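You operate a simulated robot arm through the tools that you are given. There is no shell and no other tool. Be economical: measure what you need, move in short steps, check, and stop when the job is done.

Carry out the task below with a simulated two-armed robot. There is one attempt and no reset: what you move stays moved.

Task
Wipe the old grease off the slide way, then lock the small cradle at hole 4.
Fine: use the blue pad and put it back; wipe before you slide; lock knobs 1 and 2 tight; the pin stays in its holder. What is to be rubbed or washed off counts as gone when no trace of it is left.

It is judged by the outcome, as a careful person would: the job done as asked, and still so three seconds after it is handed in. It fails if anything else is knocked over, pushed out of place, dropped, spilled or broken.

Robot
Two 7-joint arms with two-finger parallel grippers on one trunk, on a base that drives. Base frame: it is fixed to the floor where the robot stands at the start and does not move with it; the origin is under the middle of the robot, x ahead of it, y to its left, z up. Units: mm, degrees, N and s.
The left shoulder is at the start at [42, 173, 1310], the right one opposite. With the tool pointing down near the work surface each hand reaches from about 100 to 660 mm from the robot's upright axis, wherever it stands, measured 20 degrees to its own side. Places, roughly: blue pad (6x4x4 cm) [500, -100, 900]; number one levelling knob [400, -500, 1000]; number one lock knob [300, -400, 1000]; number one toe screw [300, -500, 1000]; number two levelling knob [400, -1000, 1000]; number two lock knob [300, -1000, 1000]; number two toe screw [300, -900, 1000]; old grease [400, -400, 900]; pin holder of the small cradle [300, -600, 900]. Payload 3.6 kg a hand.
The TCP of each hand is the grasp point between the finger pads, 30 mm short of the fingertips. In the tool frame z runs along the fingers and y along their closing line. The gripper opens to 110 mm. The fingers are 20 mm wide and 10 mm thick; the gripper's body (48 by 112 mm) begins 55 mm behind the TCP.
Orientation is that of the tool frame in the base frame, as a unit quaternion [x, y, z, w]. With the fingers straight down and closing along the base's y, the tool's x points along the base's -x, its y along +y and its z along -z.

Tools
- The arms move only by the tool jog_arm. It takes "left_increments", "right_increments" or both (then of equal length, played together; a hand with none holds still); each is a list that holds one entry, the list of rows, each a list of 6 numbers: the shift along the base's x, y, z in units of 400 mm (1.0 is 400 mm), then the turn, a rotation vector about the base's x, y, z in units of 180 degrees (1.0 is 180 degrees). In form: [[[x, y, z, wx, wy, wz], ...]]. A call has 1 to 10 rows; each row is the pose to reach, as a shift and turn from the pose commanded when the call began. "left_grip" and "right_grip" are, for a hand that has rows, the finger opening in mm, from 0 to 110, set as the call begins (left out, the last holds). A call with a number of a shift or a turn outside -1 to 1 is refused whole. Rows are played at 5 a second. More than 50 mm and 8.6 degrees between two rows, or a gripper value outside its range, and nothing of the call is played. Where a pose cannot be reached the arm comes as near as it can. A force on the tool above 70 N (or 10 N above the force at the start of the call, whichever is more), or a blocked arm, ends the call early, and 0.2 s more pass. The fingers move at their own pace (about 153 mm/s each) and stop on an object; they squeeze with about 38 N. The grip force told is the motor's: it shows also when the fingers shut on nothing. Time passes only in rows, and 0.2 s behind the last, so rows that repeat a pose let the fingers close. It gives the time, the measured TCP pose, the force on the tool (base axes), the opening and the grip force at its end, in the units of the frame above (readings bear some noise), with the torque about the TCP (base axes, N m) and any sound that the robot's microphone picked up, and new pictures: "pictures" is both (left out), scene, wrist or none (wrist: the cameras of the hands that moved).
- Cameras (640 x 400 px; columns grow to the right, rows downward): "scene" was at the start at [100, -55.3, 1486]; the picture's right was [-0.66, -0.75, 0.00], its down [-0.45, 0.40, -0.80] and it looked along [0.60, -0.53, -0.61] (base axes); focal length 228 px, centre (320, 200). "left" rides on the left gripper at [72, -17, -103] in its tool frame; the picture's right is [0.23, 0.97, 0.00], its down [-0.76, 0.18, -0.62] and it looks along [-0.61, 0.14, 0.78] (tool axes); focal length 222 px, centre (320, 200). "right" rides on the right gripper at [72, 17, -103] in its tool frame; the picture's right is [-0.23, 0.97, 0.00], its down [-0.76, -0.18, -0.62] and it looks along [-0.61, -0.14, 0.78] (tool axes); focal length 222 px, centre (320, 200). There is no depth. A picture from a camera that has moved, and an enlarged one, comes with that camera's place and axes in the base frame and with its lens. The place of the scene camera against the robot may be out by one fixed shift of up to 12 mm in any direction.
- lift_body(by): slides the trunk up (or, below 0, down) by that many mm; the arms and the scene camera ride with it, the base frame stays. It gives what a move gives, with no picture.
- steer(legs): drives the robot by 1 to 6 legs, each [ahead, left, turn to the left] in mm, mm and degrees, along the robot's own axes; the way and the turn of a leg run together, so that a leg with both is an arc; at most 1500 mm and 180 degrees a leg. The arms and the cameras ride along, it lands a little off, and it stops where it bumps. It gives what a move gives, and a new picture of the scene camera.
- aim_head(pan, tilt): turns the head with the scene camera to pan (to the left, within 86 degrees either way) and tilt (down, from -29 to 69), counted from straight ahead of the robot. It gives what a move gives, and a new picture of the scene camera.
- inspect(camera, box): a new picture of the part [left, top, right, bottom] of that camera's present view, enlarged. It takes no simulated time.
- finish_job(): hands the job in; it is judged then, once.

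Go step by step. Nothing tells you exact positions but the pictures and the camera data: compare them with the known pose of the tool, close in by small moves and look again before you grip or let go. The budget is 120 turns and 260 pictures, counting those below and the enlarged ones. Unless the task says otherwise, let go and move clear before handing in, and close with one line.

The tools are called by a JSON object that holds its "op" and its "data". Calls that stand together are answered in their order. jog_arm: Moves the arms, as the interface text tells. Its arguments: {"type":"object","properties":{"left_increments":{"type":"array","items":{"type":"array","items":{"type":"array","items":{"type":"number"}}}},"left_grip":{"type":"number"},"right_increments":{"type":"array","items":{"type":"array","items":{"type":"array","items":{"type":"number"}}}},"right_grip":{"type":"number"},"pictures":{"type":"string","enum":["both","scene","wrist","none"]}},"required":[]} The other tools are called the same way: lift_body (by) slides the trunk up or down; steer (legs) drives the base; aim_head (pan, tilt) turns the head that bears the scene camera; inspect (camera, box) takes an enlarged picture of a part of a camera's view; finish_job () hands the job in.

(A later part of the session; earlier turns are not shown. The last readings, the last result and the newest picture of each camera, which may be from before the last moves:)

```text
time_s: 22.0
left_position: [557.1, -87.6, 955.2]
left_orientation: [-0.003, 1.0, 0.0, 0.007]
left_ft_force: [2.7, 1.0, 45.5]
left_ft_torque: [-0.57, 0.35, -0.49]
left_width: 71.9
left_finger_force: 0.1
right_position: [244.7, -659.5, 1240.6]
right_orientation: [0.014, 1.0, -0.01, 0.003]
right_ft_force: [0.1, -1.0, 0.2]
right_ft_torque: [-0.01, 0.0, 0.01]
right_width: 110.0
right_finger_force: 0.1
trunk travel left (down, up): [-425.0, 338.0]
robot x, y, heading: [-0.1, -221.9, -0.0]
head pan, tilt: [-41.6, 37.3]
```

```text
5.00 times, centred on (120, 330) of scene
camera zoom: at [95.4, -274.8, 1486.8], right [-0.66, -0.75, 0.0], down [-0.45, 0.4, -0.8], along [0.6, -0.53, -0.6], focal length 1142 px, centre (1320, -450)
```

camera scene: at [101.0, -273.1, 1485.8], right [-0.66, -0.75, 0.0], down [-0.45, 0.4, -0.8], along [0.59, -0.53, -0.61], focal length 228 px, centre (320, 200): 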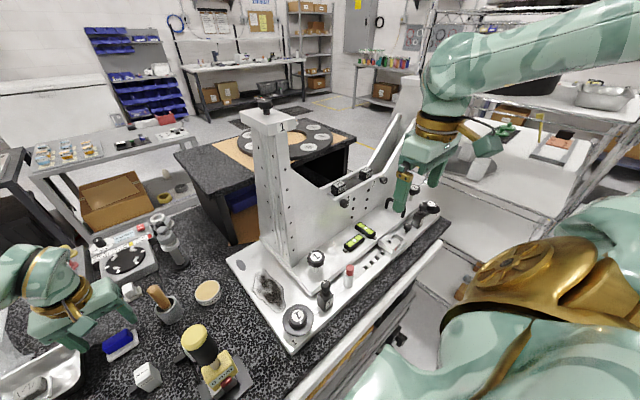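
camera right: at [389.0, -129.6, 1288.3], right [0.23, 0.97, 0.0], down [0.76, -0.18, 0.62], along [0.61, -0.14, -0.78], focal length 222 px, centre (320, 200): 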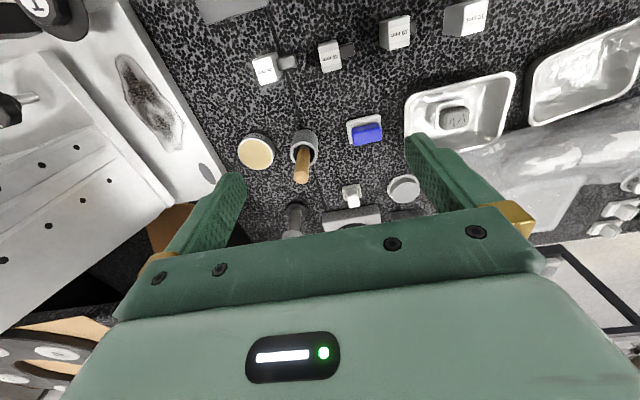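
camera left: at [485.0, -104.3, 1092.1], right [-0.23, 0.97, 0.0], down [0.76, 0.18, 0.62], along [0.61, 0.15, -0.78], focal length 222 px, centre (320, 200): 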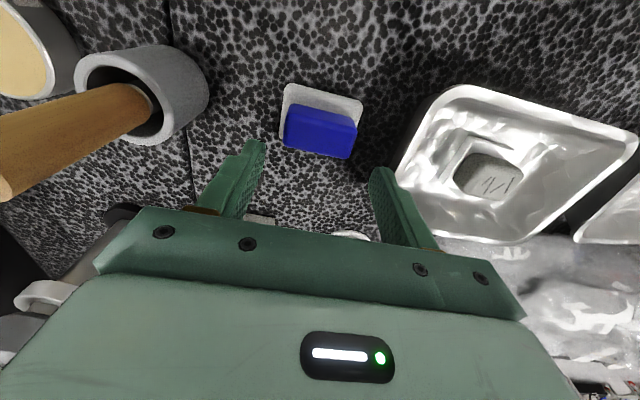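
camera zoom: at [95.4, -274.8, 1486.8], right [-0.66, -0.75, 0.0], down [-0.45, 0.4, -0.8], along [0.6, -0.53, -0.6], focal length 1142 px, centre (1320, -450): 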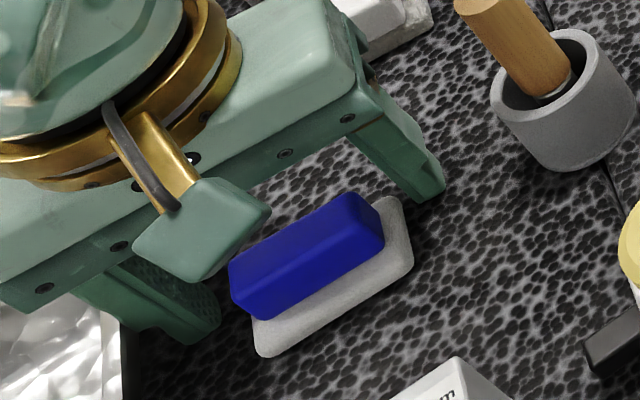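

Both tips touched the tabletop evenly, so the table is at z ≈ 925. The pad's top is then ≈ 957 and its centre is at x ≈ 541. I'll rise 11 mm, shift back in x and close.

{"op": "jog_arm", "data": {"left_increments": [[[0, 0, 0.0275, 0, 0, 0], [-0.02, -0.004, 0.0275, 0, 0, 0], [-0.04, -0.006, 0.0275, 0, 0, 0], [-0.04, -0.006, 0.0275, 0, 0, 0]]], "pictures": "none"}}

{"op": "inspect", "data": {"camera": "left", "box": [220, 80, 420, 220]}}

{"op": "inspect", "data": {"camera": "scene", "box": [60, 290, 180, 370]}}

```text
time_s: 23.0
left_position: [540.2, -89.5, 959.2]
left_orientation: [-0.003, 1.0, 0.002, 0.001]
left_ft_force: [0.4, 0.5, 0.4]
left_ft_torque: [0.01, -0.02, -0.01]
left_width: 72.2
left_finger_force: 0.1
right_position: [247.5, -658.2, 1240.3]
right_orientation: [0.014, 1.0, -0.012, 0.001]
right_ft_force: [-0.5, -1.2, 0.2]
right_ft_torque: [0.01, -0.03, 0.03]
right_width: 110.0
right_finger_force: 0.0
trunk travel left (down, up): [-425.0, 338.0]
robot x, y, heading: [2.2, -221.9, -0.1]
head pan, tilt: [-41.6, 37.3]
```

```text
2.86 times, centred on (320, 150) of left
camera zoom: at [468.0, -106.3, 1063.2], right [-0.23, 0.97, 0.0], down [0.76, 0.18, 0.62], along [0.61, 0.15, -0.78], focal length 635 px, centre (320, 343)
```

zoom: 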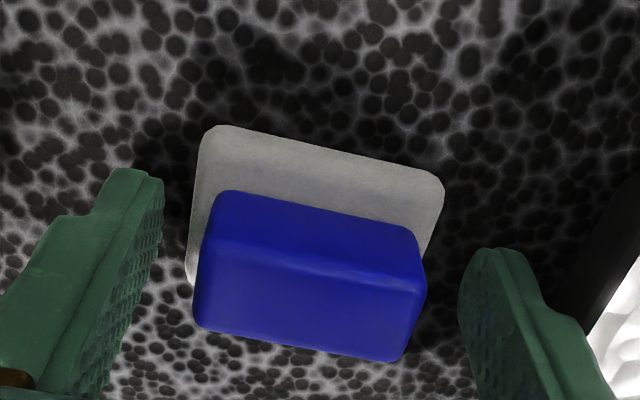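

```text
5.00 times, centred on (120, 330) of scene
camera zoom: at [99.5, -273.8, 1485.9], right [-0.66, -0.75, 0.0], down [-0.45, 0.4, -0.8], along [0.59, -0.53, -0.61], focal length 1142 px, centre (1320, -450)
```

zoom: 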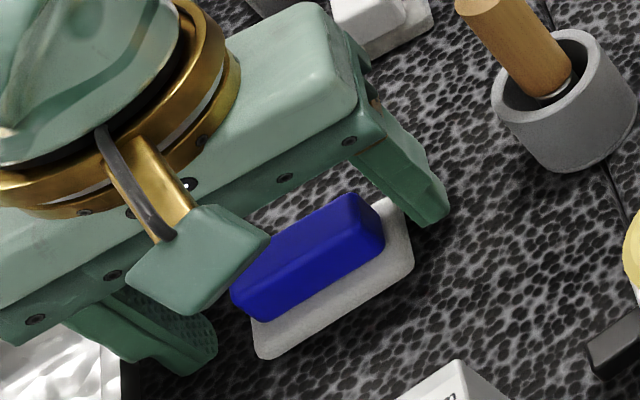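

{"op": "jog_arm", "data": {"left_increments": [[[0, 0, 0.013, 0, 0, 0], [0, 0, 0.013, 0, 0, 0]]], "pictures": "none"}}

{"op": "jog_arm", "data": {"left_increments": [[[0, 0, 0, 0, 0, 0], [0, 0, 0, 0, 0, 0], [0, 0, 0, 0, 0, 0]]], "left_grip": 20, "pictures": "none"}}

{"op": "inspect", "data": {"camera": "left", "box": [220, 80, 420, 220]}}

{"op": "inspect", "data": {"camera": "scene", "box": [60, 290, 180, 370]}}

```text
time_s: 23.6
left_position: [540.2, -88.6, 965.1]
left_orientation: [-0.003, 1.0, 0.001, 0.001]
left_ft_force: [-0.3, -0.7, 0.3]
left_ft_torque: [0.01, 0.01, 0.0]
left_width: 71.9
left_finger_force: 0.1
right_position: [247.6, -657.4, 1239.1]
right_orientation: [0.013, 1.0, -0.011, 0.001]
right_ft_force: [-0.3, 0.1, 0.1]
right_ft_torque: [-0.01, 0.01, 0.0]
right_width: 109.8
right_finger_force: 0.0
trunk travel left (down, up): [-425.0, 338.0]
robot x, y, heading: [0.9, -217.5, -0.4]
head pan, tilt: [-41.6, 37.3]
```

```text
time_s: 24.4
left_position: [541.1, -88.4, 965.3]
left_orientation: [-0.003, 1.0, 0.001, 0.001]
left_ft_force: [0.5, 0.1, 0.7]
left_ft_torque: [-0.06, 0.01, 0.0]
left_width: 53.8
left_finger_force: 38.1
right_position: [248.6, -658.8, 1238.4]
right_orientation: [0.013, 1.0, -0.012, 0.001]
right_ft_force: [0.2, -0.1, -0.3]
right_ft_torque: [-0.01, 0.01, 0.01]
right_width: 110.1
right_finger_force: 0.1
trunk travel left (down, up): [-425.0, 338.0]
robot x, y, heading: [-0.3, -219.2, -0.1]
head pan, tilt: [-41.6, 37.3]
```

```text
2.86 times, centred on (320, 150) of left
camera zoom: at [468.1, -106.6, 1068.5], right [-0.23, 0.97, 0.0], down [0.76, 0.18, 0.63], along [0.61, 0.15, -0.78], focal length 635 px, centre (320, 343)
```

zoom: 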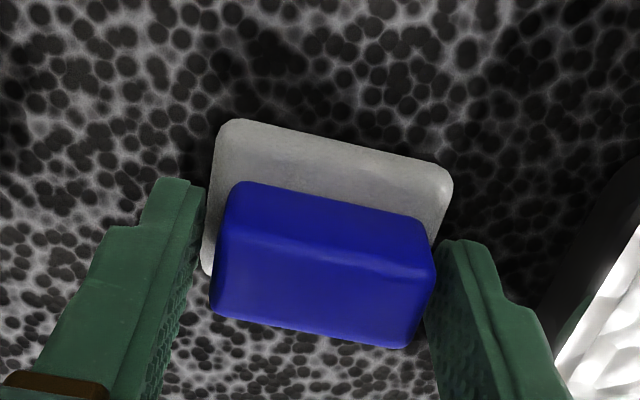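

```text
5.00 times, centred on (120, 330) of scene
camera zoom: at [99.7, -274.0, 1486.0], right [-0.66, -0.75, 0.0], down [-0.45, 0.4, -0.8], along [0.59, -0.53, -0.61], focal length 1142 px, centre (1320, -450)
```

zoom: 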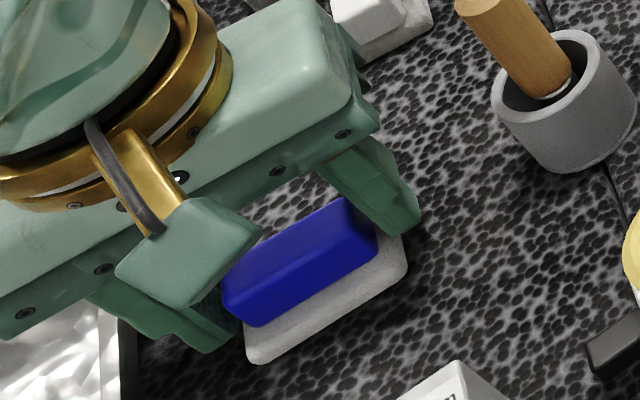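

The grip holds the pad (width 54). The dish shifted by a few millimetres along with it; I'll lift gently and see whether the dish stays down.

{"op": "jog_arm", "data": {"left_increments": [[[0, 0, 0.02, 0, 0, 0], [0, 0, 0.05, 0, 0, 0], [0, 0, 0.1, 0, 0, 0], [0, 0, 0.1, 0, 0, 0]]], "pictures": "wrist"}}

{"op": "inspect", "data": {"camera": "scene", "box": [60, 290, 180, 370]}}

```text
time_s: 25.4
left_position: [540.0, -88.7, 1005.0]
left_orientation: [-0.003, 1.0, 0.0, 0.001]
left_ft_force: [-0.8, -1.0, -0.1]
left_ft_torque: [0.02, -0.02, -0.01]
left_width: 53.7
left_finger_force: 37.8
right_position: [249.0, -659.1, 1240.5]
right_orientation: [0.013, 1.0, -0.011, 0.0]
right_ft_force: [0.1, 0.1, 0.8]
right_ft_torque: [-0.02, 0.0, 0.03]
right_width: 110.3
right_finger_force: 0.0
trunk travel left (down, up): [-425.0, 338.0]
robot x, y, heading: [-1.7, -218.4, -0.3]
head pan, tilt: [-41.6, 37.3]
camera left: at [467.8, -106.2, 1108.2], right [-0.23, 0.97, 0.0], down [0.76, 0.18, 0.63], along [0.61, 0.15, -0.78], focal length 222 px, centre (320, 200)
```

left: 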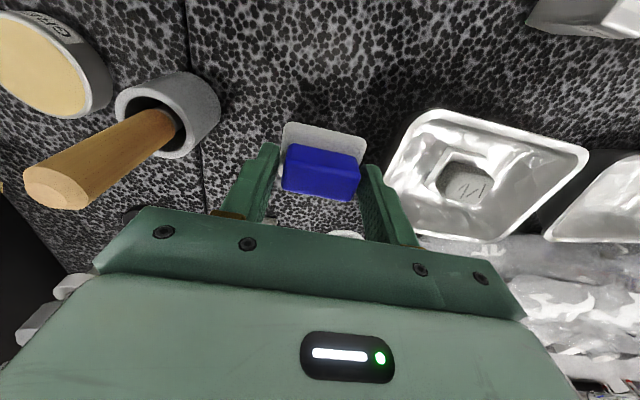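

```text
5.00 times, centred on (120, 330) of scene
camera zoom: at [100.1, -273.9, 1485.9], right [-0.66, -0.75, 0.0], down [-0.45, 0.4, -0.8], along [0.59, -0.53, -0.61], focal length 1142 px, centre (1320, -450)
```

zoom: 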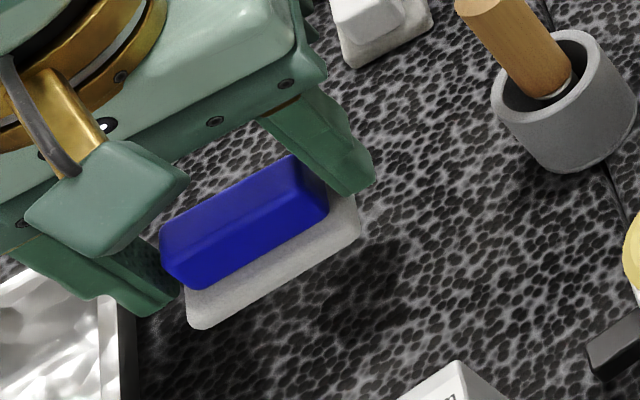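

The white base is part of the pad and lifts with it, so it's the whole blue pad: bottom 40 mm under the TCP, home at about (541, -91, 965). I'll lift high, drive right and look at the grease.

{"op": "jog_arm", "data": {"left_increments": [[[-0.02, 0, 0.1, 0, 0, 0], [-0.06, 0, 0.2, 0, 0, 0], [-0.1, 0, 0.3, 0, 0, 0], [-0.15, 0, 0.4, 0, 0, 0], [-0.25, 0, 0.42, 0, 0, 0], [-0.35, 0, 0.44, 0, 0, 0]]], "pictures": "none"}}

{"op": "steer", "data": {"legs": [[0, -200, 0]]}}

{"op": "inspect", "data": {"camera": "scene", "box": [140, 180, 340, 320]}}

```text
time_s: 26.8
left_position: [398.3, -88.4, 1181.7]
left_orientation: [-0.003, 1.0, 0.002, 0.002]
left_ft_force: [-1.1, -0.3, 0.1]
left_ft_torque: [0.02, -0.01, -0.02]
left_width: 53.6
left_finger_force: 38.0
right_position: [247.1, -657.9, 1239.3]
right_orientation: [0.013, 1.0, -0.011, 0.002]
right_ft_force: [0.0, -0.1, 0.3]
right_ft_torque: [-0.03, 0.01, -0.03]
right_width: 110.5
right_finger_force: 0.0
trunk travel left (down, up): [-425.0, 338.0]
robot x, y, heading: [3.8, -220.6, -0.1]
head pan, tilt: [-41.6, 37.3]
```

```text
time_s: 28.4
left_position: [400.6, -291.2, 1180.8]
left_orientation: [-0.003, 1.0, 0.002, 0.001]
left_ft_force: [0.1, -0.1, -0.1]
left_ft_torque: [0.04, -0.03, -0.01]
left_width: 53.5
left_finger_force: 38.2
right_position: [247.1, -861.4, 1238.1]
right_orientation: [0.013, 1.0, -0.01, 0.001]
right_ft_force: [-0.7, 0.2, 0.1]
right_ft_torque: [0.0, -0.01, 0.03]
right_width: 110.2
right_finger_force: 0.1
trunk travel left (down, up): [-425.0, 338.0]
robot x, y, heading: [2.7, -418.8, -0.1]
head pan, tilt: [-41.6, 37.3]
camera scene: at [99.5, -476.3, 1485.9], right [-0.66, -0.75, 0.0], down [-0.45, 0.4, -0.8], along [0.59, -0.53, -0.61], focal length 228 px, centre (320, 200)
```

scene: 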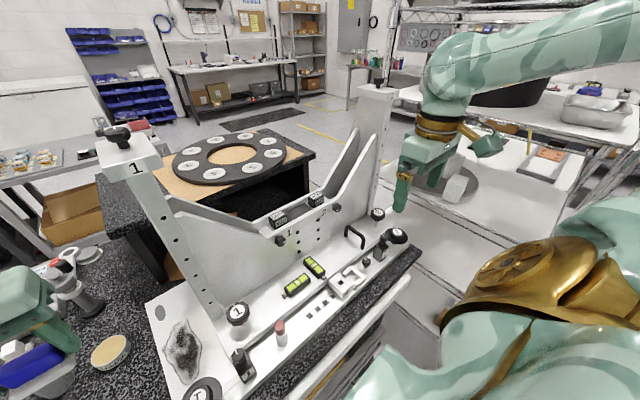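

```text
2.86 times, centred on (240, 250) of scene
camera zoom: at [99.5, -476.3, 1485.9], right [-0.66, -0.75, 0.0], down [-0.45, 0.4, -0.8], along [0.59, -0.53, -0.61], focal length 652 px, centre (549, 57)
```

zoom: 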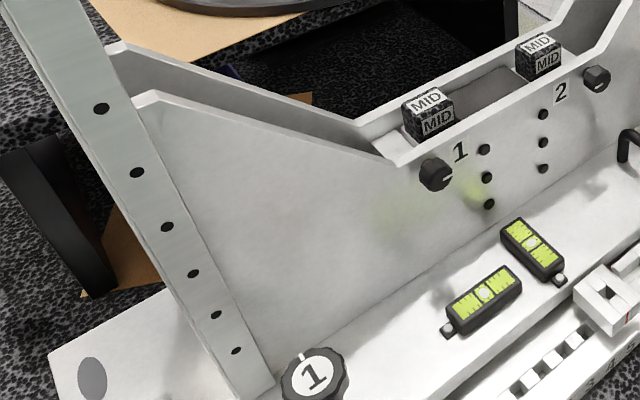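

{"op": "aim_head", "data": {"pan": -15, "tilt": 55}}

{"op": "inspect", "data": {"camera": "scene", "box": [200, 120, 400, 260]}}

```text
time_s: 29.3
left_position: [400.2, -290.6, 1181.7]
left_orientation: [-0.003, 1.0, 0.001, 0.001]
left_ft_force: [0.4, -0.1, 0.3]
left_ft_torque: [0.0, -0.01, 0.02]
left_width: 53.8
left_finger_force: 38.3
right_position: [247.1, -858.6, 1240.0]
right_orientation: [0.013, 1.0, -0.011, 0.001]
right_ft_force: [0.2, -0.4, -0.7]
right_ft_torque: [-0.02, -0.03, 0.01]
right_width: 110.2
right_finger_force: 0.0
trunk travel left (down, up): [-425.0, 338.0]
robot x, y, heading: [-1.7, -419.0, -0.3]
head pan, tilt: [-15.0, 55.0]
camera scene: at [104.3, -436.3, 1461.3], right [-0.26, -0.97, 0.0], down [-0.79, 0.21, -0.57], along [0.55, -0.15, -0.82], focal length 228 px, centre (320, 200)
```

scene: 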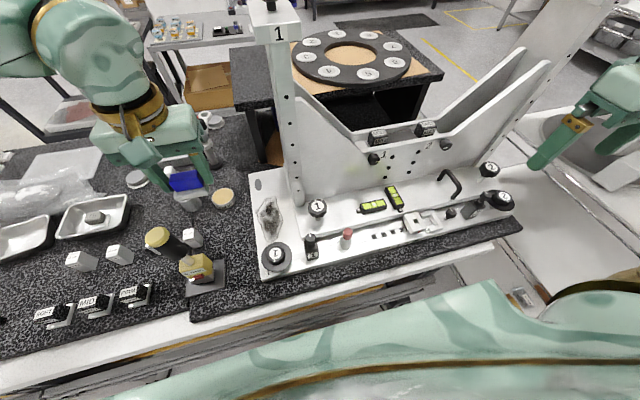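

```text
2.86 times, centred on (300, 190) of scene
camera zoom: at [104.3, -436.3, 1461.3], right [-0.26, -0.97, 0.0], down [-0.79, 0.21, -0.57], along [0.55, -0.15, -0.82], focal length 652 px, centre (377, 229)
```

zoom: 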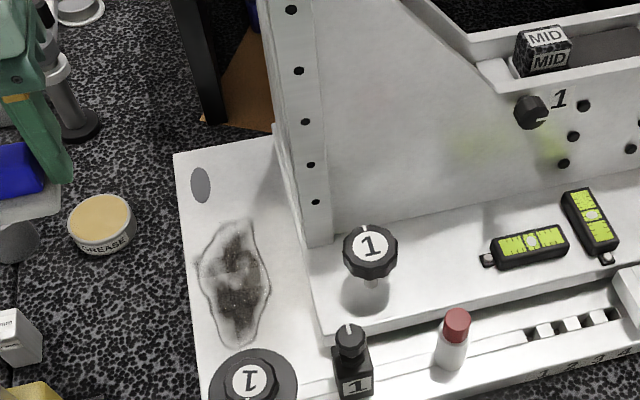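

I now have a clear view: the grease covers about x 369–494, y -426 to -360, close beside the tower (face at y ≈ -453). I'll turn the hand -90° about z so that its narrow side faces the tower and the camera stays clear of it.

{"op": "jog_arm", "data": {"left_increments": [[[0, 0, 0, 0, 0, -0.045], [0, 0, 0, 0, 0, -0.09], [0, 0, 0, 0, 0, -0.135], [0, 0, 0, 0, 0, -0.18], [0, 0, 0, 0, 0, -0.225], [0, 0, 0, 0, 0, -0.27], [0, 0, 0, 0, 0, -0.315], [0, 0, 0, 0, 0, -0.36], [0, 0, 0, 0, 0, -0.405], [0, 0, 0, 0, 0, -0.45]]], "pictures": "none"}}

{"op": "jog_arm", "data": {"left_increments": [[[0, 0, 0, 0, 0, -0.04], [0.03, -0.08, 0, 0, 0, -0.05], [0.06, -0.16, 0, 0, 0, -0.05], [0.09, -0.23, -0.05, 0, 0, -0.05], [0.09, -0.23, -0.13, 0, 0, -0.05], [0.09, -0.23, -0.2, 0, 0, -0.05]]], "pictures": "both"}}

```text
time_s: 31.5
left_position: [385.8, -301.5, 1133.6]
left_orientation: [0.501, 0.861, 0.04, 0.069]
left_ft_force: [0.3, 0.7, -1.2]
left_ft_torque: [-0.06, -0.01, -0.02]
left_width: 53.6
left_finger_force: 37.8
left hand out of reach, approached as far as the arm can: row 6, 7, 8, 9, 10
right_position: [247.9, -860.0, 1238.4]
right_orientation: [0.013, 1.0, -0.012, 0.0]
right_ft_force: [0.0, 0.0, 0.3]
right_ft_torque: [-0.05, -0.03, 0.03]
right_width: 110.2
right_finger_force: 0.0
trunk travel left (down, up): [-425.0, 338.0]
robot x, y, heading: [-1.6, -420.7, -0.1]
head pan, tilt: [-15.0, 55.0]
```

```text
time_s: 32.9
left_position: [425.7, -395.3, 1053.2]
left_orientation: [0.566, 0.821, 0.037, 0.073]
left_ft_force: [0.7, -0.3, -0.5]
left_ft_torque: [0.05, 0.05, 0.07]
left_width: 54.0
left_finger_force: 38.2
left hand out of reach, approached as far as the arm can: row 1, 2, 3, 4, 5
right_position: [251.1, -861.9, 1238.2]
right_orientation: [0.014, 1.0, -0.011, -0.001]
right_ft_force: [0.8, -0.6, -0.1]
right_ft_torque: [0.02, 0.02, 0.01]
right_width: 109.8
right_finger_force: 0.2
trunk travel left (down, up): [-425.0, 338.0]
robot x, y, heading: [-0.3, -420.0, -0.1]
head pan, tilt: [-15.0, 55.0]
camera scene: at [109.0, -437.9, 1460.7], right [-0.26, -0.97, 0.0], down [-0.79, 0.21, -0.57], along [0.55, -0.15, -0.82], focal length 228 px, centre (320, 200)
camera left: at [368.0, -331.4, 1147.3], right [0.82, 0.56, 0.12], down [0.33, -0.63, 0.7], along [0.47, -0.53, -0.7], focal length 222 px, centre (320, 200)
```

scene: 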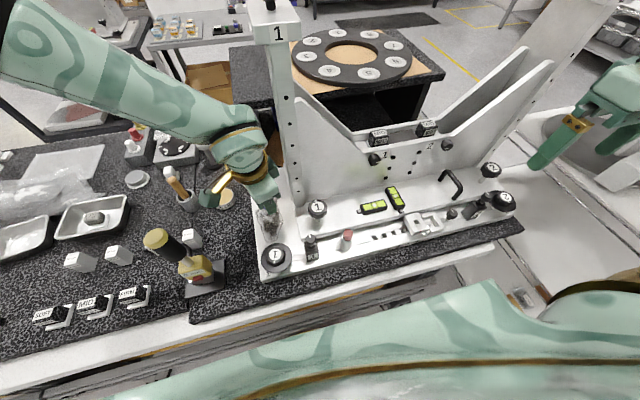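
left: 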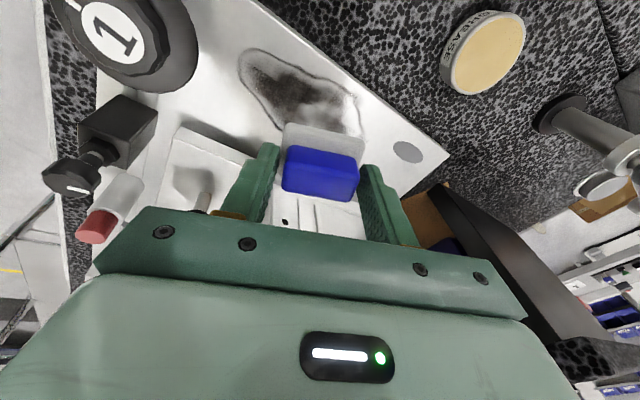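

The wrist reached its limit and leans about 9°. I'll try to bring it upright here at this yaw (-69°).

{"op": "jog_arm", "data": {"left_increments": [[[0, 0, 0, 0.003, 0.026, 0], [0, 0, 0, 0.007, 0.052, 0], [0, 0, 0, 0.007, 0.052, 0]]], "pictures": "none"}}

```text
time_s: 33.7
left_position: [422.2, -393.5, 1056.1]
left_orientation: [0.566, 0.82, 0.037, 0.075]
left_ft_force: [-0.1, -0.3, -0.9]
left_ft_torque: [-0.01, 0.0, -0.01]
left_width: 53.8
left_finger_force: 38.0
left hand out of reach, approached as far as the arm can: row 1, 2, 3
right_position: [247.3, -859.7, 1238.9]
right_orientation: [0.013, 1.0, -0.011, 0.002]
right_ft_force: [-1.0, -0.4, -1.1]
right_ft_torque: [0.03, -0.01, 0.01]
right_width: 109.9
right_finger_force: 0.1
trunk travel left (down, up): [-425.0, 338.0]
robot x, y, heading: [-0.8, -418.8, -0.2]
head pan, tilt: [-15.0, 55.0]
```

A wrist limit blocks that yaw here. I'll retract and raise the hand, lift the trunk for clearance, and turn the base 40° to the right so the needed hand direction becomes comfortable.

{"op": "jog_arm", "data": {"left_increments": [[[0, 0.02, 0.1, 0, 0, 0], [0, 0.04, 0.2, 0, 0, 0.04], [0, 0.06, 0.3, 0, 0, 0.08], [-0.1, 0.1, 0.3, 0, 0, 0.12], [-0.2, 0.14, 0.3, 0, 0, 0.16], [-0.3, 0.17, 0.3, 0, 0, 0.2], [-0.4, 0.2, 0.3, 0, 0, 0.2]]], "pictures": "none"}}

{"op": "lift_body", "data": {"by": 120}}

{"op": "aim_head", "data": {"pan": 15, "tilt": 55}}

```text
time_s: 35.3
left_position: [260.9, -310.6, 1170.6]
left_orientation: [0.283, 0.955, 0.059, 0.061]
left_ft_force: [0.0, 0.5, -0.6]
left_ft_torque: [-0.08, -0.02, -0.01]
left_width: 53.4
left_finger_force: 38.2
left hand out of reach, approached as far as the arm can: row 1, 2, 3
right_position: [246.6, -860.3, 1239.5]
right_orientation: [0.013, 1.0, -0.011, 0.002]
right_ft_force: [-0.3, 0.4, 0.4]
right_ft_torque: [-0.03, -0.03, 0.01]
right_width: 110.0
right_finger_force: 0.0
trunk travel left (down, up): [-425.0, 338.0]
robot x, y, heading: [-0.3, -422.4, -0.1]
head pan, tilt: [-15.0, 55.0]
```

```text
time_s: 36.8
left_position: [263.7, -312.9, 1292.4]
left_orientation: [0.284, 0.955, 0.059, 0.06]
left_ft_force: [-0.8, 0.3, -1.3]
left_ft_torque: [-0.01, -0.03, 0.0]
left_width: 53.5
left_finger_force: 39.0
right_position: [248.2, -860.2, 1359.3]
right_orientation: [0.013, 1.0, -0.011, 0.001]
right_ft_force: [1.1, -0.6, -0.5]
right_ft_torque: [0.01, 0.0, -0.02]
right_width: 110.1
right_finger_force: 0.1
trunk travel left (down, up): [-545.0, 218.0]
robot x, y, heading: [-1.9, -417.3, -0.0]
head pan, tilt: [-15.0, 55.0]
```

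```text
time_s: 37.7
left_position: [262.0, -314.1, 1291.8]
left_orientation: [0.284, 0.955, 0.059, 0.06]
left_ft_force: [0.5, 0.5, -0.5]
left_ft_torque: [-0.03, 0.0, -0.02]
left_width: 53.7
left_finger_force: 38.0
right_position: [248.2, -859.9, 1359.8]
right_orientation: [0.013, 1.0, -0.011, 0.001]
right_ft_force: [0.5, 0.1, 0.5]
right_ft_torque: [0.01, 0.01, -0.02]
right_width: 110.1
right_finger_force: 0.1
trunk travel left (down, up): [-545.0, 218.0]
robot x, y, heading: [-0.6, -422.1, -0.1]
head pan, tilt: [15.0, 55.0]
camera scene: at [84.2, -399.3, 1581.9], right [0.26, -0.97, 0.0], down [-0.79, -0.21, -0.57], along [0.55, 0.15, -0.82], focal length 228 px, centre (320, 200)
```

scene: 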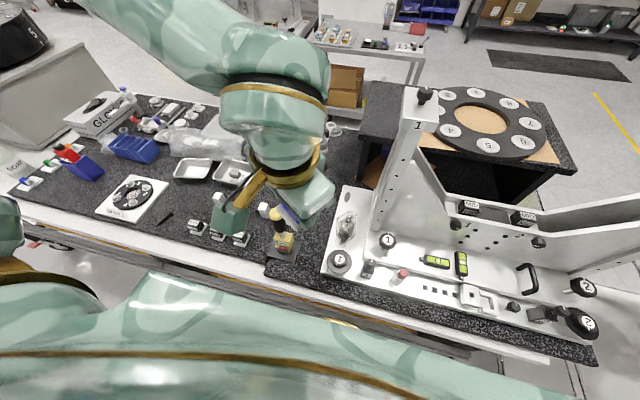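

{"op": "steer", "data": {"legs": [[0, 0, -40]]}}

```text
time_s: 40.0
left_position: [271.0, -504.1, 1292.2]
left_orientation: [0.588, 0.804, 0.035, 0.075]
left_ft_force: [0.4, -0.8, 0.0]
left_ft_torque: [0.03, 0.04, -0.03]
left_width: 53.8
left_finger_force: 38.4
right_position: [-86.5, -918.5, 1359.0]
right_orientation: [0.347, 0.938, -0.012, -0.003]
right_ft_force: [-0.2, 0.4, 0.2]
right_ft_torque: [-0.01, 0.03, 0.01]
right_width: 110.0
right_finger_force: 0.0
trunk travel left (down, up): [-545.0, 218.0]
robot x, y, heading: [1.4, -419.0, -39.5]
head pan, tilt: [15.0, 55.0]
camera scene: at [76.2, -458.6, 1581.9], right [-0.41, -0.91, 0.0], down [-0.75, 0.34, -0.57], along [0.52, -0.24, -0.82], focal length 228 px, centre (320, 200)
```

scene: 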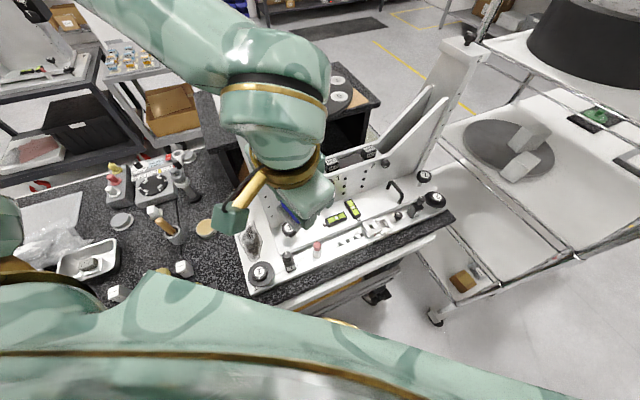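

{"op": "jog_arm", "data": {"left_increments": [[[0, 0.1, 0, 0.005, 0.0255, 0], [0.02, 0.2, 0, 0.0102, 0.0515, 0], [0.05, 0.3, 0, 0.0102, 0.0515, 0], [0.15, 0.33, 0, 0.0143, 0.05, -0.04], [0.25, 0.33, -0.05, 0.0183, 0.05, -0.08], [0.33, 0.33, -0.12, 0.0183, 0.05, -0.1], [0.36, 0.33, -0.22, 0.0183, 0.05, -0.1], [0.36, 0.33, -0.32, 0.0183, 0.05, -0.1]]]}}

```text
time_s: 41.8
left_position: [389.7, -392.7, 1147.9]
left_orientation: [0.709, 0.705, 0.0, 0.002]
left_ft_force: [0.7, 0.4, -0.4]
left_ft_torque: [0.0, 0.01, -0.01]
left_width: 53.6
left_finger_force: 37.8
left hand out of reach, approached as far as the arm can: row 1, 2, 3, 4, 5, 6, 7, 8
right_position: [-85.1, -918.2, 1358.9]
right_orientation: [0.348, 0.938, -0.01, -0.003]
right_ft_force: [-0.3, 0.2, 1.0]
right_ft_torque: [0.0, -0.05, 0.01]
right_width: 110.2
right_finger_force: 0.0
trunk travel left (down, up): [-545.0, 218.0]
robot x, y, heading: [-1.3, -422.2, -39.6]
head pan, tilt: [15.0, 55.0]
camera scene: at [77.4, -458.8, 1581.8], right [-0.41, -0.91, 0.0], down [-0.75, 0.34, -0.57], along [0.52, -0.24, -0.82], focal length 228 px, centre (320, 200)
camera left: at [372.9, -320.4, 1250.4], right [0.98, 0.22, 0.0], down [0.17, -0.76, 0.63], along [0.14, -0.61, -0.78], focal length 222 px, centre (320, 200)
```

scene: 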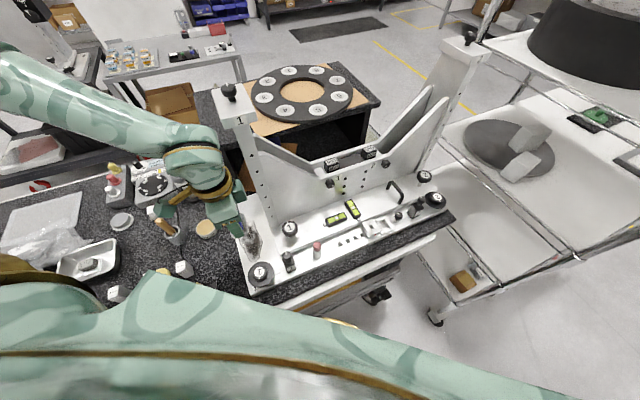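
left: 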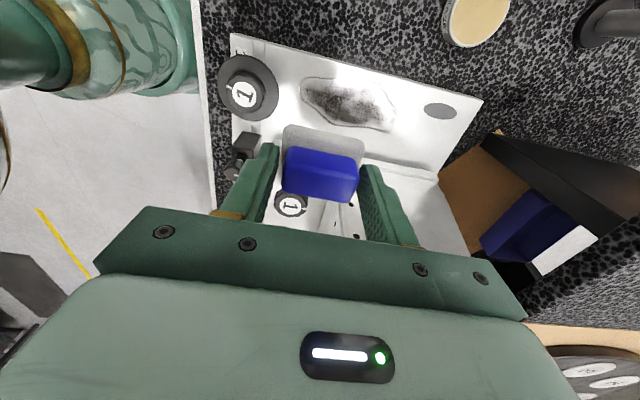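

The hand is upright at yaw -90° with the grease right below. I'll lower it to just above the plate.

{"op": "jog_arm", "data": {"left_increments": [[[0.05, 0.01, -0.1, 0, 0, 0], [0.1, 0.01, -0.2, 0, 0, 0], [0.1, 0.01, -0.3, 0, 0, 0], [0.1, 0.01, -0.35, 0, 0, 0], [0.1, 0.01, -0.35, 0, 0, 0]]]}}

{"op": "inspect", "data": {"camera": "scene", "box": [190, 180, 310, 300]}}

```text
time_s: 43.0
left_position: [426.7, -390.3, 1008.6]
left_orientation: [0.709, 0.705, -0.001, 0.002]
left_ft_force: [-0.9, 0.8, -0.1]
left_ft_torque: [0.0, 0.01, 0.01]
left_width: 53.7
left_finger_force: 38.0
right_position: [-86.2, -918.2, 1359.3]
right_orientation: [0.347, 0.938, -0.011, -0.003]
right_ft_force: [-0.3, 1.0, 0.2]
right_ft_torque: [-0.01, -0.02, -0.02]
right_width: 110.0
right_finger_force: 0.2
trunk travel left (down, up): [-545.0, 218.0]
robot x, y, heading: [1.5, -423.1, -39.2]
head pan, tilt: [15.0, 55.0]
camera scene: at [76.0, -458.4, 1582.0], right [-0.41, -0.91, 0.0], down [-0.75, 0.34, -0.57], along [0.52, -0.24, -0.82], focal length 228 px, centre (320, 200)
camera left: at [410.8, -318.1, 1111.8], right [0.98, 0.22, 0.0], down [0.17, -0.76, 0.63], along [0.14, -0.61, -0.78], focal length 222 px, centre (320, 200)
```

scene: 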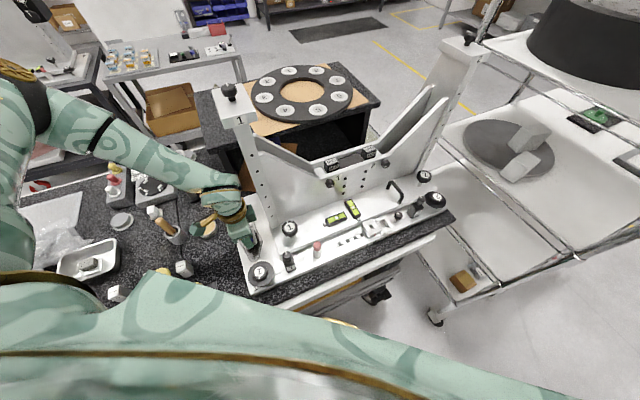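
left: 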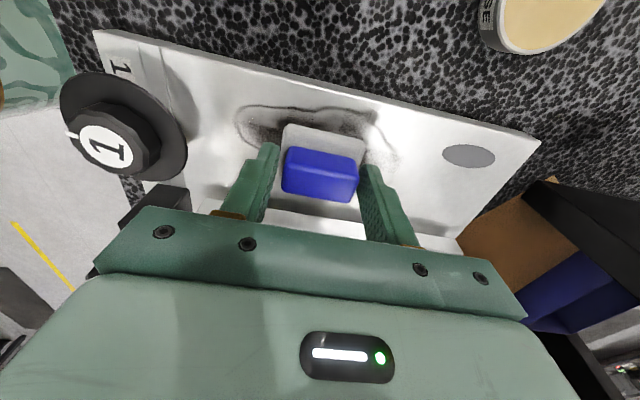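

```text
3.33 times, centred on (250, 240) of scene
camera zoom: at [76.0, -458.4, 1582.0], right [-0.41, -0.91, 0.0], down [-0.75, 0.34, -0.57], along [0.52, -0.24, -0.82], focal length 761 px, centre (553, 67)
```

zoom: 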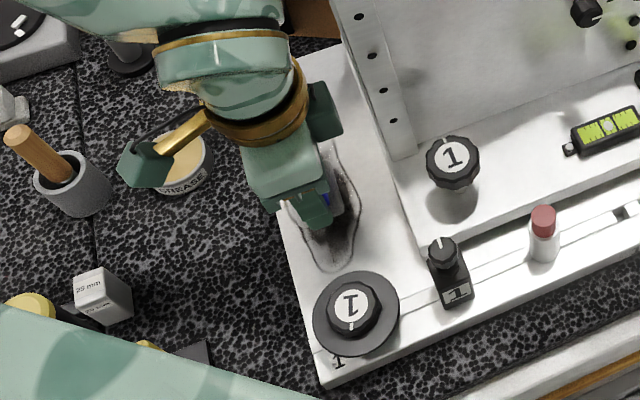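

{"op": "jog_arm", "data": {"left_increments": [[[0, 0, -0.015, 0, 0, 0], [0, 0, -0.03, 0, 0, 0], [0, 0, -0.03, 0, 0, 0]]], "pictures": "none"}}

{"op": "jog_arm", "data": {"left_increments": [[[0, 0, -0.01, 0, 0, 0], [0, 0, -0.01, 0, 0, 0]]], "pictures": "none"}}

{"op": "jog_arm", "data": {"left_increments": [[[0, 0, -0.01, 0, 0, 0], [0, 0, -0.01, 0, 0, 0]]], "pictures": "none"}}

```text
time_s: 43.8
left_position: [426.9, -390.9, 997.1]
left_orientation: [0.709, 0.705, -0.001, 0.0]
left_ft_force: [0.1, 0.4, -0.1]
left_ft_torque: [-0.02, -0.01, 0.01]
left_width: 53.5
left_finger_force: 37.8
right_position: [-86.9, -918.1, 1359.9]
right_orientation: [0.348, 0.938, -0.011, -0.002]
right_ft_force: [0.5, -0.8, -0.1]
right_ft_torque: [0.05, 0.05, 0.01]
right_width: 109.7
right_finger_force: 0.1
trunk travel left (down, up): [-545.0, 218.0]
robot x, y, heading: [-0.5, -419.2, -39.4]
head pan, tilt: [15.0, 55.0]
```

```text
time_s: 44.4
left_position: [426.4, -391.2, 994.3]
left_orientation: [0.71, 0.704, -0.001, 0.002]
left_ft_force: [0.0, -0.1, -0.3]
left_ft_torque: [-0.02, -0.01, 0.01]
left_width: 53.8
left_finger_force: 37.6
right_position: [-85.5, -917.9, 1359.7]
right_orientation: [0.348, 0.938, -0.011, -0.004]
right_ft_force: [0.3, 0.0, 0.7]
right_ft_torque: [-0.01, 0.02, 0.04]
right_width: 110.1
right_finger_force: 0.1
trunk travel left (down, up): [-545.0, 218.0]
robot x, y, heading: [-5.7, -422.8, -39.3]
head pan, tilt: [15.0, 55.0]
```

```text
time_s: 45.0
left_position: [426.9, -390.3, 988.8]
left_orientation: [0.71, 0.705, -0.001, 0.001]
left_ft_force: [-0.3, 0.0, -0.3]
left_ft_torque: [-0.01, -0.02, 0.02]
left_width: 53.6
left_finger_force: 38.1
right_position: [-85.7, -918.8, 1358.9]
right_orientation: [0.348, 0.938, -0.012, -0.003]
right_ft_force: [0.5, -0.4, 0.3]
right_ft_torque: [0.0, -0.01, -0.02]
right_width: 110.0
right_finger_force: 0.0
trunk travel left (down, up): [-545.0, 218.0]
robot x, y, heading: [-0.6, -420.5, -39.4]
head pan, tilt: [15.0, 55.0]
```

{"op": "jog_arm", "data": {"left_increments": [[[0, 0, -0.01, 0, 0, 0], [0, 0, -0.01, 0, 0, 0]]], "pictures": "none"}}

{"op": "jog_arm", "data": {"left_increments": [[[0, 0, -0.007, 0, 0, 0], [0, 0, -0.007, 0, 0, 0]]], "pictures": "none"}}

{"op": "jog_arm", "data": {"left_increments": [[[0, 0, -0.006, 0, 0, 0], [0, 0, -0.006, 0, 0, 0]]], "pictures": "wrist"}}

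```text
time_s: 45.6
left_position: [426.1, -391.2, 987.7]
left_orientation: [0.71, 0.704, -0.001, 0.003]
left_ft_force: [3.5, 5.3, 27.3]
left_ft_torque: [0.16, -0.14, 0.03]
left_width: 53.9
left_finger_force: 37.8
right_position: [-86.6, -917.0, 1359.5]
right_orientation: [0.348, 0.937, -0.012, -0.003]
right_ft_force: [-0.4, -0.2, -0.2]
right_ft_torque: [0.0, -0.01, 0.03]
right_width: 109.7
right_finger_force: 0.0
trunk travel left (down, up): [-545.0, 218.0]
robot x, y, heading: [-1.2, -417.1, -39.2]
head pan, tilt: [15.0, 55.0]
```

```text
time_s: 46.2
left_position: [424.8, -391.4, 983.4]
left_orientation: [0.709, 0.705, -0.001, 0.002]
left_ft_force: [5.3, 1.1, 27.5]
left_ft_torque: [-0.04, -0.23, 0.0]
left_width: 53.4
left_finger_force: 37.5
right_position: [-88.4, -917.7, 1360.2]
right_orientation: [0.348, 0.937, -0.011, -0.002]
right_ft_force: [0.1, 0.2, -0.4]
right_ft_torque: [0.0, 0.0, -0.03]
right_width: 110.0
right_finger_force: 0.1
trunk travel left (down, up): [-545.0, 218.0]
robot x, y, heading: [-1.7, -419.0, -39.0]
head pan, tilt: [15.0, 55.0]
```

```text
time_s: 46.8
left_position: [425.4, -392.9, 980.5]
left_orientation: [0.709, 0.705, -0.001, 0.002]
left_ft_force: [6.8, -2.3, 26.7]
left_ft_torque: [-0.07, -0.22, 0.02]
left_width: 53.5
left_finger_force: 38.5
right_position: [-87.5, -917.7, 1358.9]
right_orientation: [0.348, 0.937, -0.011, -0.002]
right_ft_force: [0.2, 0.0, 0.5]
right_ft_torque: [-0.01, -0.02, -0.04]
right_width: 110.3
right_finger_force: 0.0
trunk travel left (down, up): [-545.0, 218.0]
robot x, y, heading: [-0.7, -417.9, -39.0]
head pan, tilt: [15.0, 55.0]
camera left: at [409.4, -318.9, 1083.7], right [0.98, 0.22, 0.0], down [0.17, -0.76, 0.63], along [0.14, -0.61, -0.78], focal length 222 px, centre (320, 200)
```

left: 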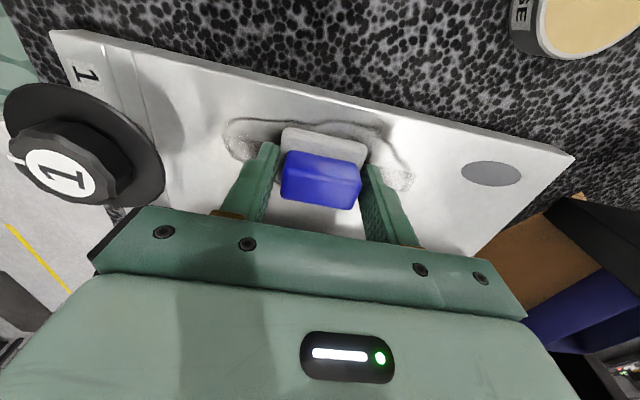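

The pad presses on the plate with about 27 N (it slid a few millimetres up in the fingers). I'll now stroke it over the whole patch.

{"op": "jog_arm", "data": {"left_increments": [[[-0.04, 0, 0, 0, 0, 0], [-0.08, 0, 0, 0, 0, 0], [-0.01, 0, 0, 0, 0, 0], [0.06, 0, 0, 0, 0, 0], [0.125, 0, 0, 0, 0, 0], [0.125, 0.05, 0, 0, 0, 0], [0.06, 0.05, 0, 0, 0, 0], [-0.01, 0.05, 0, 0, 0, 0], [-0.08, 0.05, 0, 0, 0, 0], [-0.08, 0, 0, 0, 0, 0]]], "pictures": "wrist"}}

{"op": "inspect", "data": {"camera": "scene", "box": [190, 180, 310, 300]}}

```text
time_s: 49.0
left_position: [392.9, -392.3, 982.3]
left_orientation: [0.709, 0.705, 0.0, 0.001]
left_ft_force: [-0.9, -0.3, 0.7]
left_ft_torque: [0.02, 0.02, -0.01]
left_width: 53.6
left_finger_force: 37.6
left hand out of reach, approached as far as the arm can: row 5, 6
right_position: [-85.7, -918.5, 1358.7]
right_orientation: [0.348, 0.938, -0.011, -0.004]
right_ft_force: [0.8, -0.1, 0.2]
right_ft_torque: [0.06, -0.02, 0.01]
right_width: 110.0
right_finger_force: 0.0
trunk travel left (down, up): [-545.0, 218.0]
robot x, y, heading: [-1.8, -420.7, -39.4]
head pan, tilt: [15.0, 55.0]
camera left: at [376.5, -319.6, 1085.1], right [0.98, 0.22, 0.0], down [0.17, -0.76, 0.62], along [0.14, -0.61, -0.78], focal length 222 px, centre (320, 200)
```

left: 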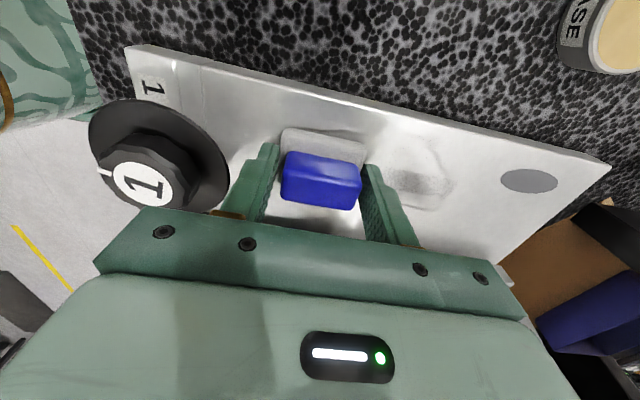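

```text
3.33 times, centred on (250, 240) of scene
camera zoom: at [76.7, -459.6, 1581.8], right [-0.41, -0.91, 0.0], down [-0.75, 0.34, -0.57], along [0.52, -0.23, -0.82], focal length 761 px, centre (553, 67)
```

zoom: 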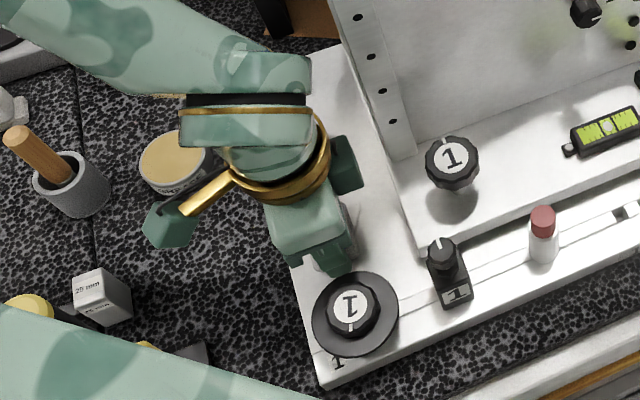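

The grease comes off well; some remains at the far end and maybe on the tower side. I'll press lightly again and stroke there.

{"op": "jog_arm", "data": {"left_increments": [[[0, 0, -0.006, 0, 0, 0], [0, -0.02, -0.006, 0, 0, 0], [0, -0.035, -0.006, 0, 0, 0], [0.07, -0.035, -0.006, 0, 0, 0], [0.14, -0.035, -0.006, 0, 0, 0], [0.19, -0.035, -0.006, 0, 0, 0], [0.19, 0, -0.006, 0, 0, 0], [0.19, 0.03, -0.006, 0, 0, 0], [0.12, 0.0, -0.006, 0, 0, 0], [0.05, 0, -0.006, 0, 0, 0]]], "pictures": "wrist"}}

{"op": "inspect", "data": {"camera": "scene", "box": [190, 180, 310, 300]}}

```text
time_s: 51.2
left_position: [412.9, -388.8, 976.4]
left_orientation: [0.709, 0.705, 0.001, 0.0]
left_ft_force: [0.4, 1.6, 5.8]
left_ft_torque: [-0.05, -0.13, 0.05]
left_width: 53.8
left_finger_force: 38.2
left hand out of reach, approached as far as the arm can: row 6, 7, 8
right_position: [-87.0, -917.7, 1358.6]
right_orientation: [0.347, 0.938, -0.011, -0.003]
right_ft_force: [0.5, 0.0, 0.2]
right_ft_torque: [0.03, -0.03, 0.01]
right_width: 109.7
right_finger_force: 0.0
trunk travel left (down, up): [-545.0, 218.0]
robot x, y, heading: [0.6, -418.1, -39.5]
head pan, tilt: [15.0, 55.0]
camera left: at [396.5, -317.6, 1080.8], right [0.98, 0.22, 0.0], down [0.17, -0.76, 0.62], along [0.14, -0.61, -0.78], focal length 222 px, centre (320, 200)
```

left: 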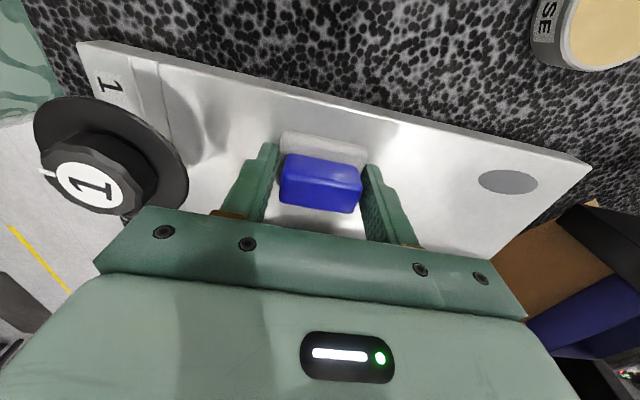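

```text
3.33 times, centred on (250, 240) of scene
camera zoom: at [75.2, -458.8, 1581.8], right [-0.41, -0.91, 0.0], down [-0.75, 0.34, -0.57], along [0.52, -0.24, -0.82], focal length 761 px, centre (553, 67)
```

zoom: 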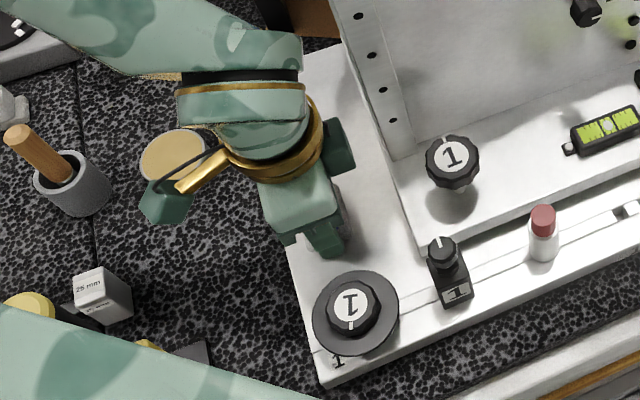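

It looks clean. I'll lift up and check the bare plate closely.

{"op": "jog_arm", "data": {"left_increments": [[[0, 0, 0.05, 0, 0, 0], [-0.02, 0.05, 0.15, 0, 0, 0], [-0.04, 0.12, 0.25, 0, 0, 0], [-0.06, 0.2, 0.33, 0, 0, 0]]], "pictures": "wrist"}}

{"op": "inspect", "data": {"camera": "left", "box": [220, 80, 460, 250]}}

{"op": "inspect", "data": {"camera": "scene", "box": [210, 180, 310, 290]}}

```text
time_s: 52.2
left_position: [366.5, -339.6, 1093.6]
left_orientation: [0.709, 0.706, 0.0, 0.001]
left_ft_force: [0.1, -0.3, -0.5]
left_ft_torque: [0.0, -0.02, 0.03]
left_width: 53.6
left_finger_force: 37.7
left hand out of reach, approached as far as the arm can: row 3, 4
right_position: [-86.7, -917.7, 1360.0]
right_orientation: [0.348, 0.938, -0.012, -0.002]
right_ft_force: [0.9, 0.7, 0.0]
right_ft_torque: [-0.01, -0.02, -0.01]
right_width: 109.9
right_finger_force: 0.2
trunk travel left (down, up): [-545.0, 218.0]
robot x, y, heading: [-2.0, -422.1, -39.6]
head pan, tilt: [15.0, 55.0]
camera left: at [350.6, -267.3, 1196.9], right [0.98, 0.22, 0.0], down [0.17, -0.76, 0.63], along [0.14, -0.61, -0.78], focal length 222 px, centre (320, 200)
```

left: 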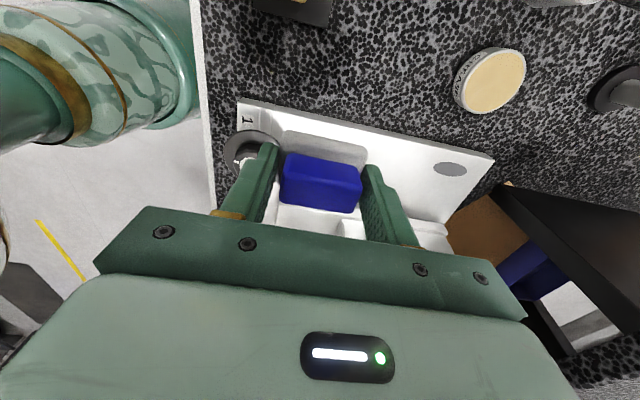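

```text
2.35 times, centred on (340, 165) of left
camera zoom: at [350.6, -267.3, 1196.9], right [0.98, 0.22, 0.0], down [0.17, -0.76, 0.63], along [0.14, -0.61, -0.78], focal length 523 px, centre (273, 282)
```

zoom: 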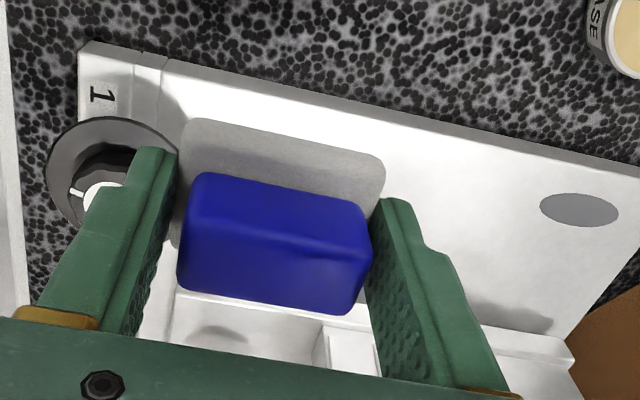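

```text
3.64 times, centred on (260, 235) of scene
camera zoom: at [75.3, -459.0, 1582.0], right [-0.41, -0.91, 0.0], down [-0.75, 0.34, -0.57], along [0.52, -0.24, -0.82], focal length 830 px, centre (538, 73)
```

zoom: 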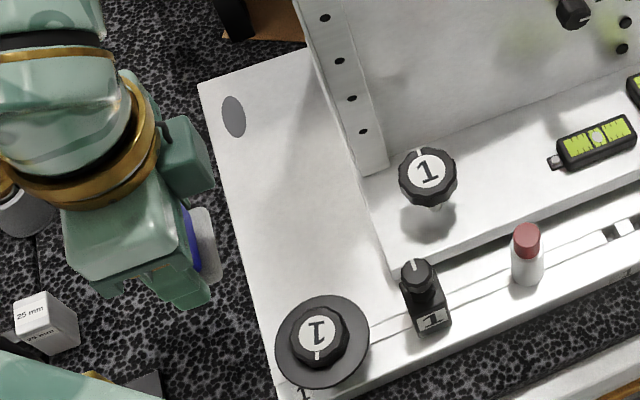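

{"op": "inspect", "data": {"camera": "scene", "box": [230, 195, 290, 255]}}

{"op": "jog_arm", "data": {"left_increments": [[[0, -0.05, 0.05, 0, 0, 0.03], [-0.03, -0.12, 0.12, 0, 0, 0.06], [-0.08, -0.2, 0.18, 0, 0, 0.1], [-0.13, -0.27, 0.25, 0, 0, 0.14], [-0.18, -0.33, 0.33, 0, 0, 0.18], [-0.22, -0.38, 0.4, 0, 0, 0.2], [-0.24, -0.4, 0.48, 0, 0, 0.22]]], "pictures": "scene"}}

```text
6.67 times, centred on (260, 225) of scene
camera zoom: at [75.3, -459.0, 1582.0], right [-0.41, -0.91, 0.0], down [-0.75, 0.34, -0.57], along [0.52, -0.24, -0.82], focal length 1522 px, centre (720, 33)
```

zoom: 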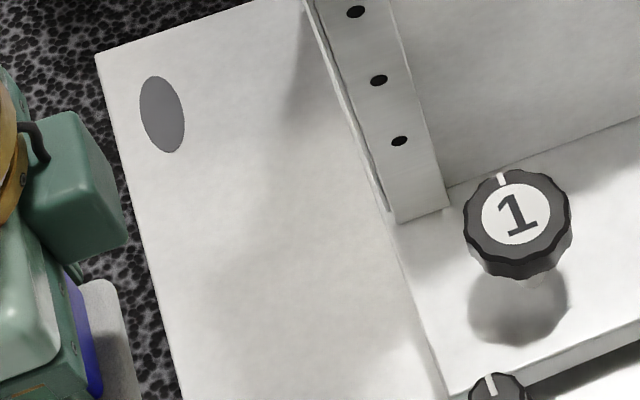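

```text
time_s: 53.8
left_position: [271.3, -499.6, 1283.7]
left_orientation: [0.429, 0.903, 0.0, 0.002]
left_ft_force: [-0.5, 0.2, 0.0]
left_ft_torque: [0.0, -0.01, 0.01]
left_width: 53.8
left_finger_force: 38.5
right_position: [-86.1, -918.2, 1359.9]
right_orientation: [0.348, 0.938, -0.011, -0.002]
right_ft_force: [-0.6, -0.8, -0.4]
right_ft_torque: [-0.04, 0.02, 0.01]
right_width: 109.9
right_finger_force: 0.1
trunk travel left (down, up): [-545.0, 218.0]
robot x, y, heading: [-2.4, -421.0, -39.4]
head pan, tilt: [15.0, 55.0]
camera scene: at [75.5, -458.5, 1582.0], right [-0.41, -0.91, 0.0], down [-0.75, 0.34, -0.57], along [0.52, -0.24, -0.82], focal length 228 px, centre (320, 200)
```

scene: 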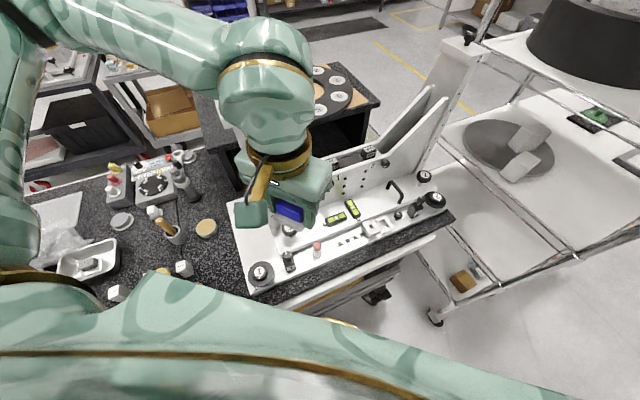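

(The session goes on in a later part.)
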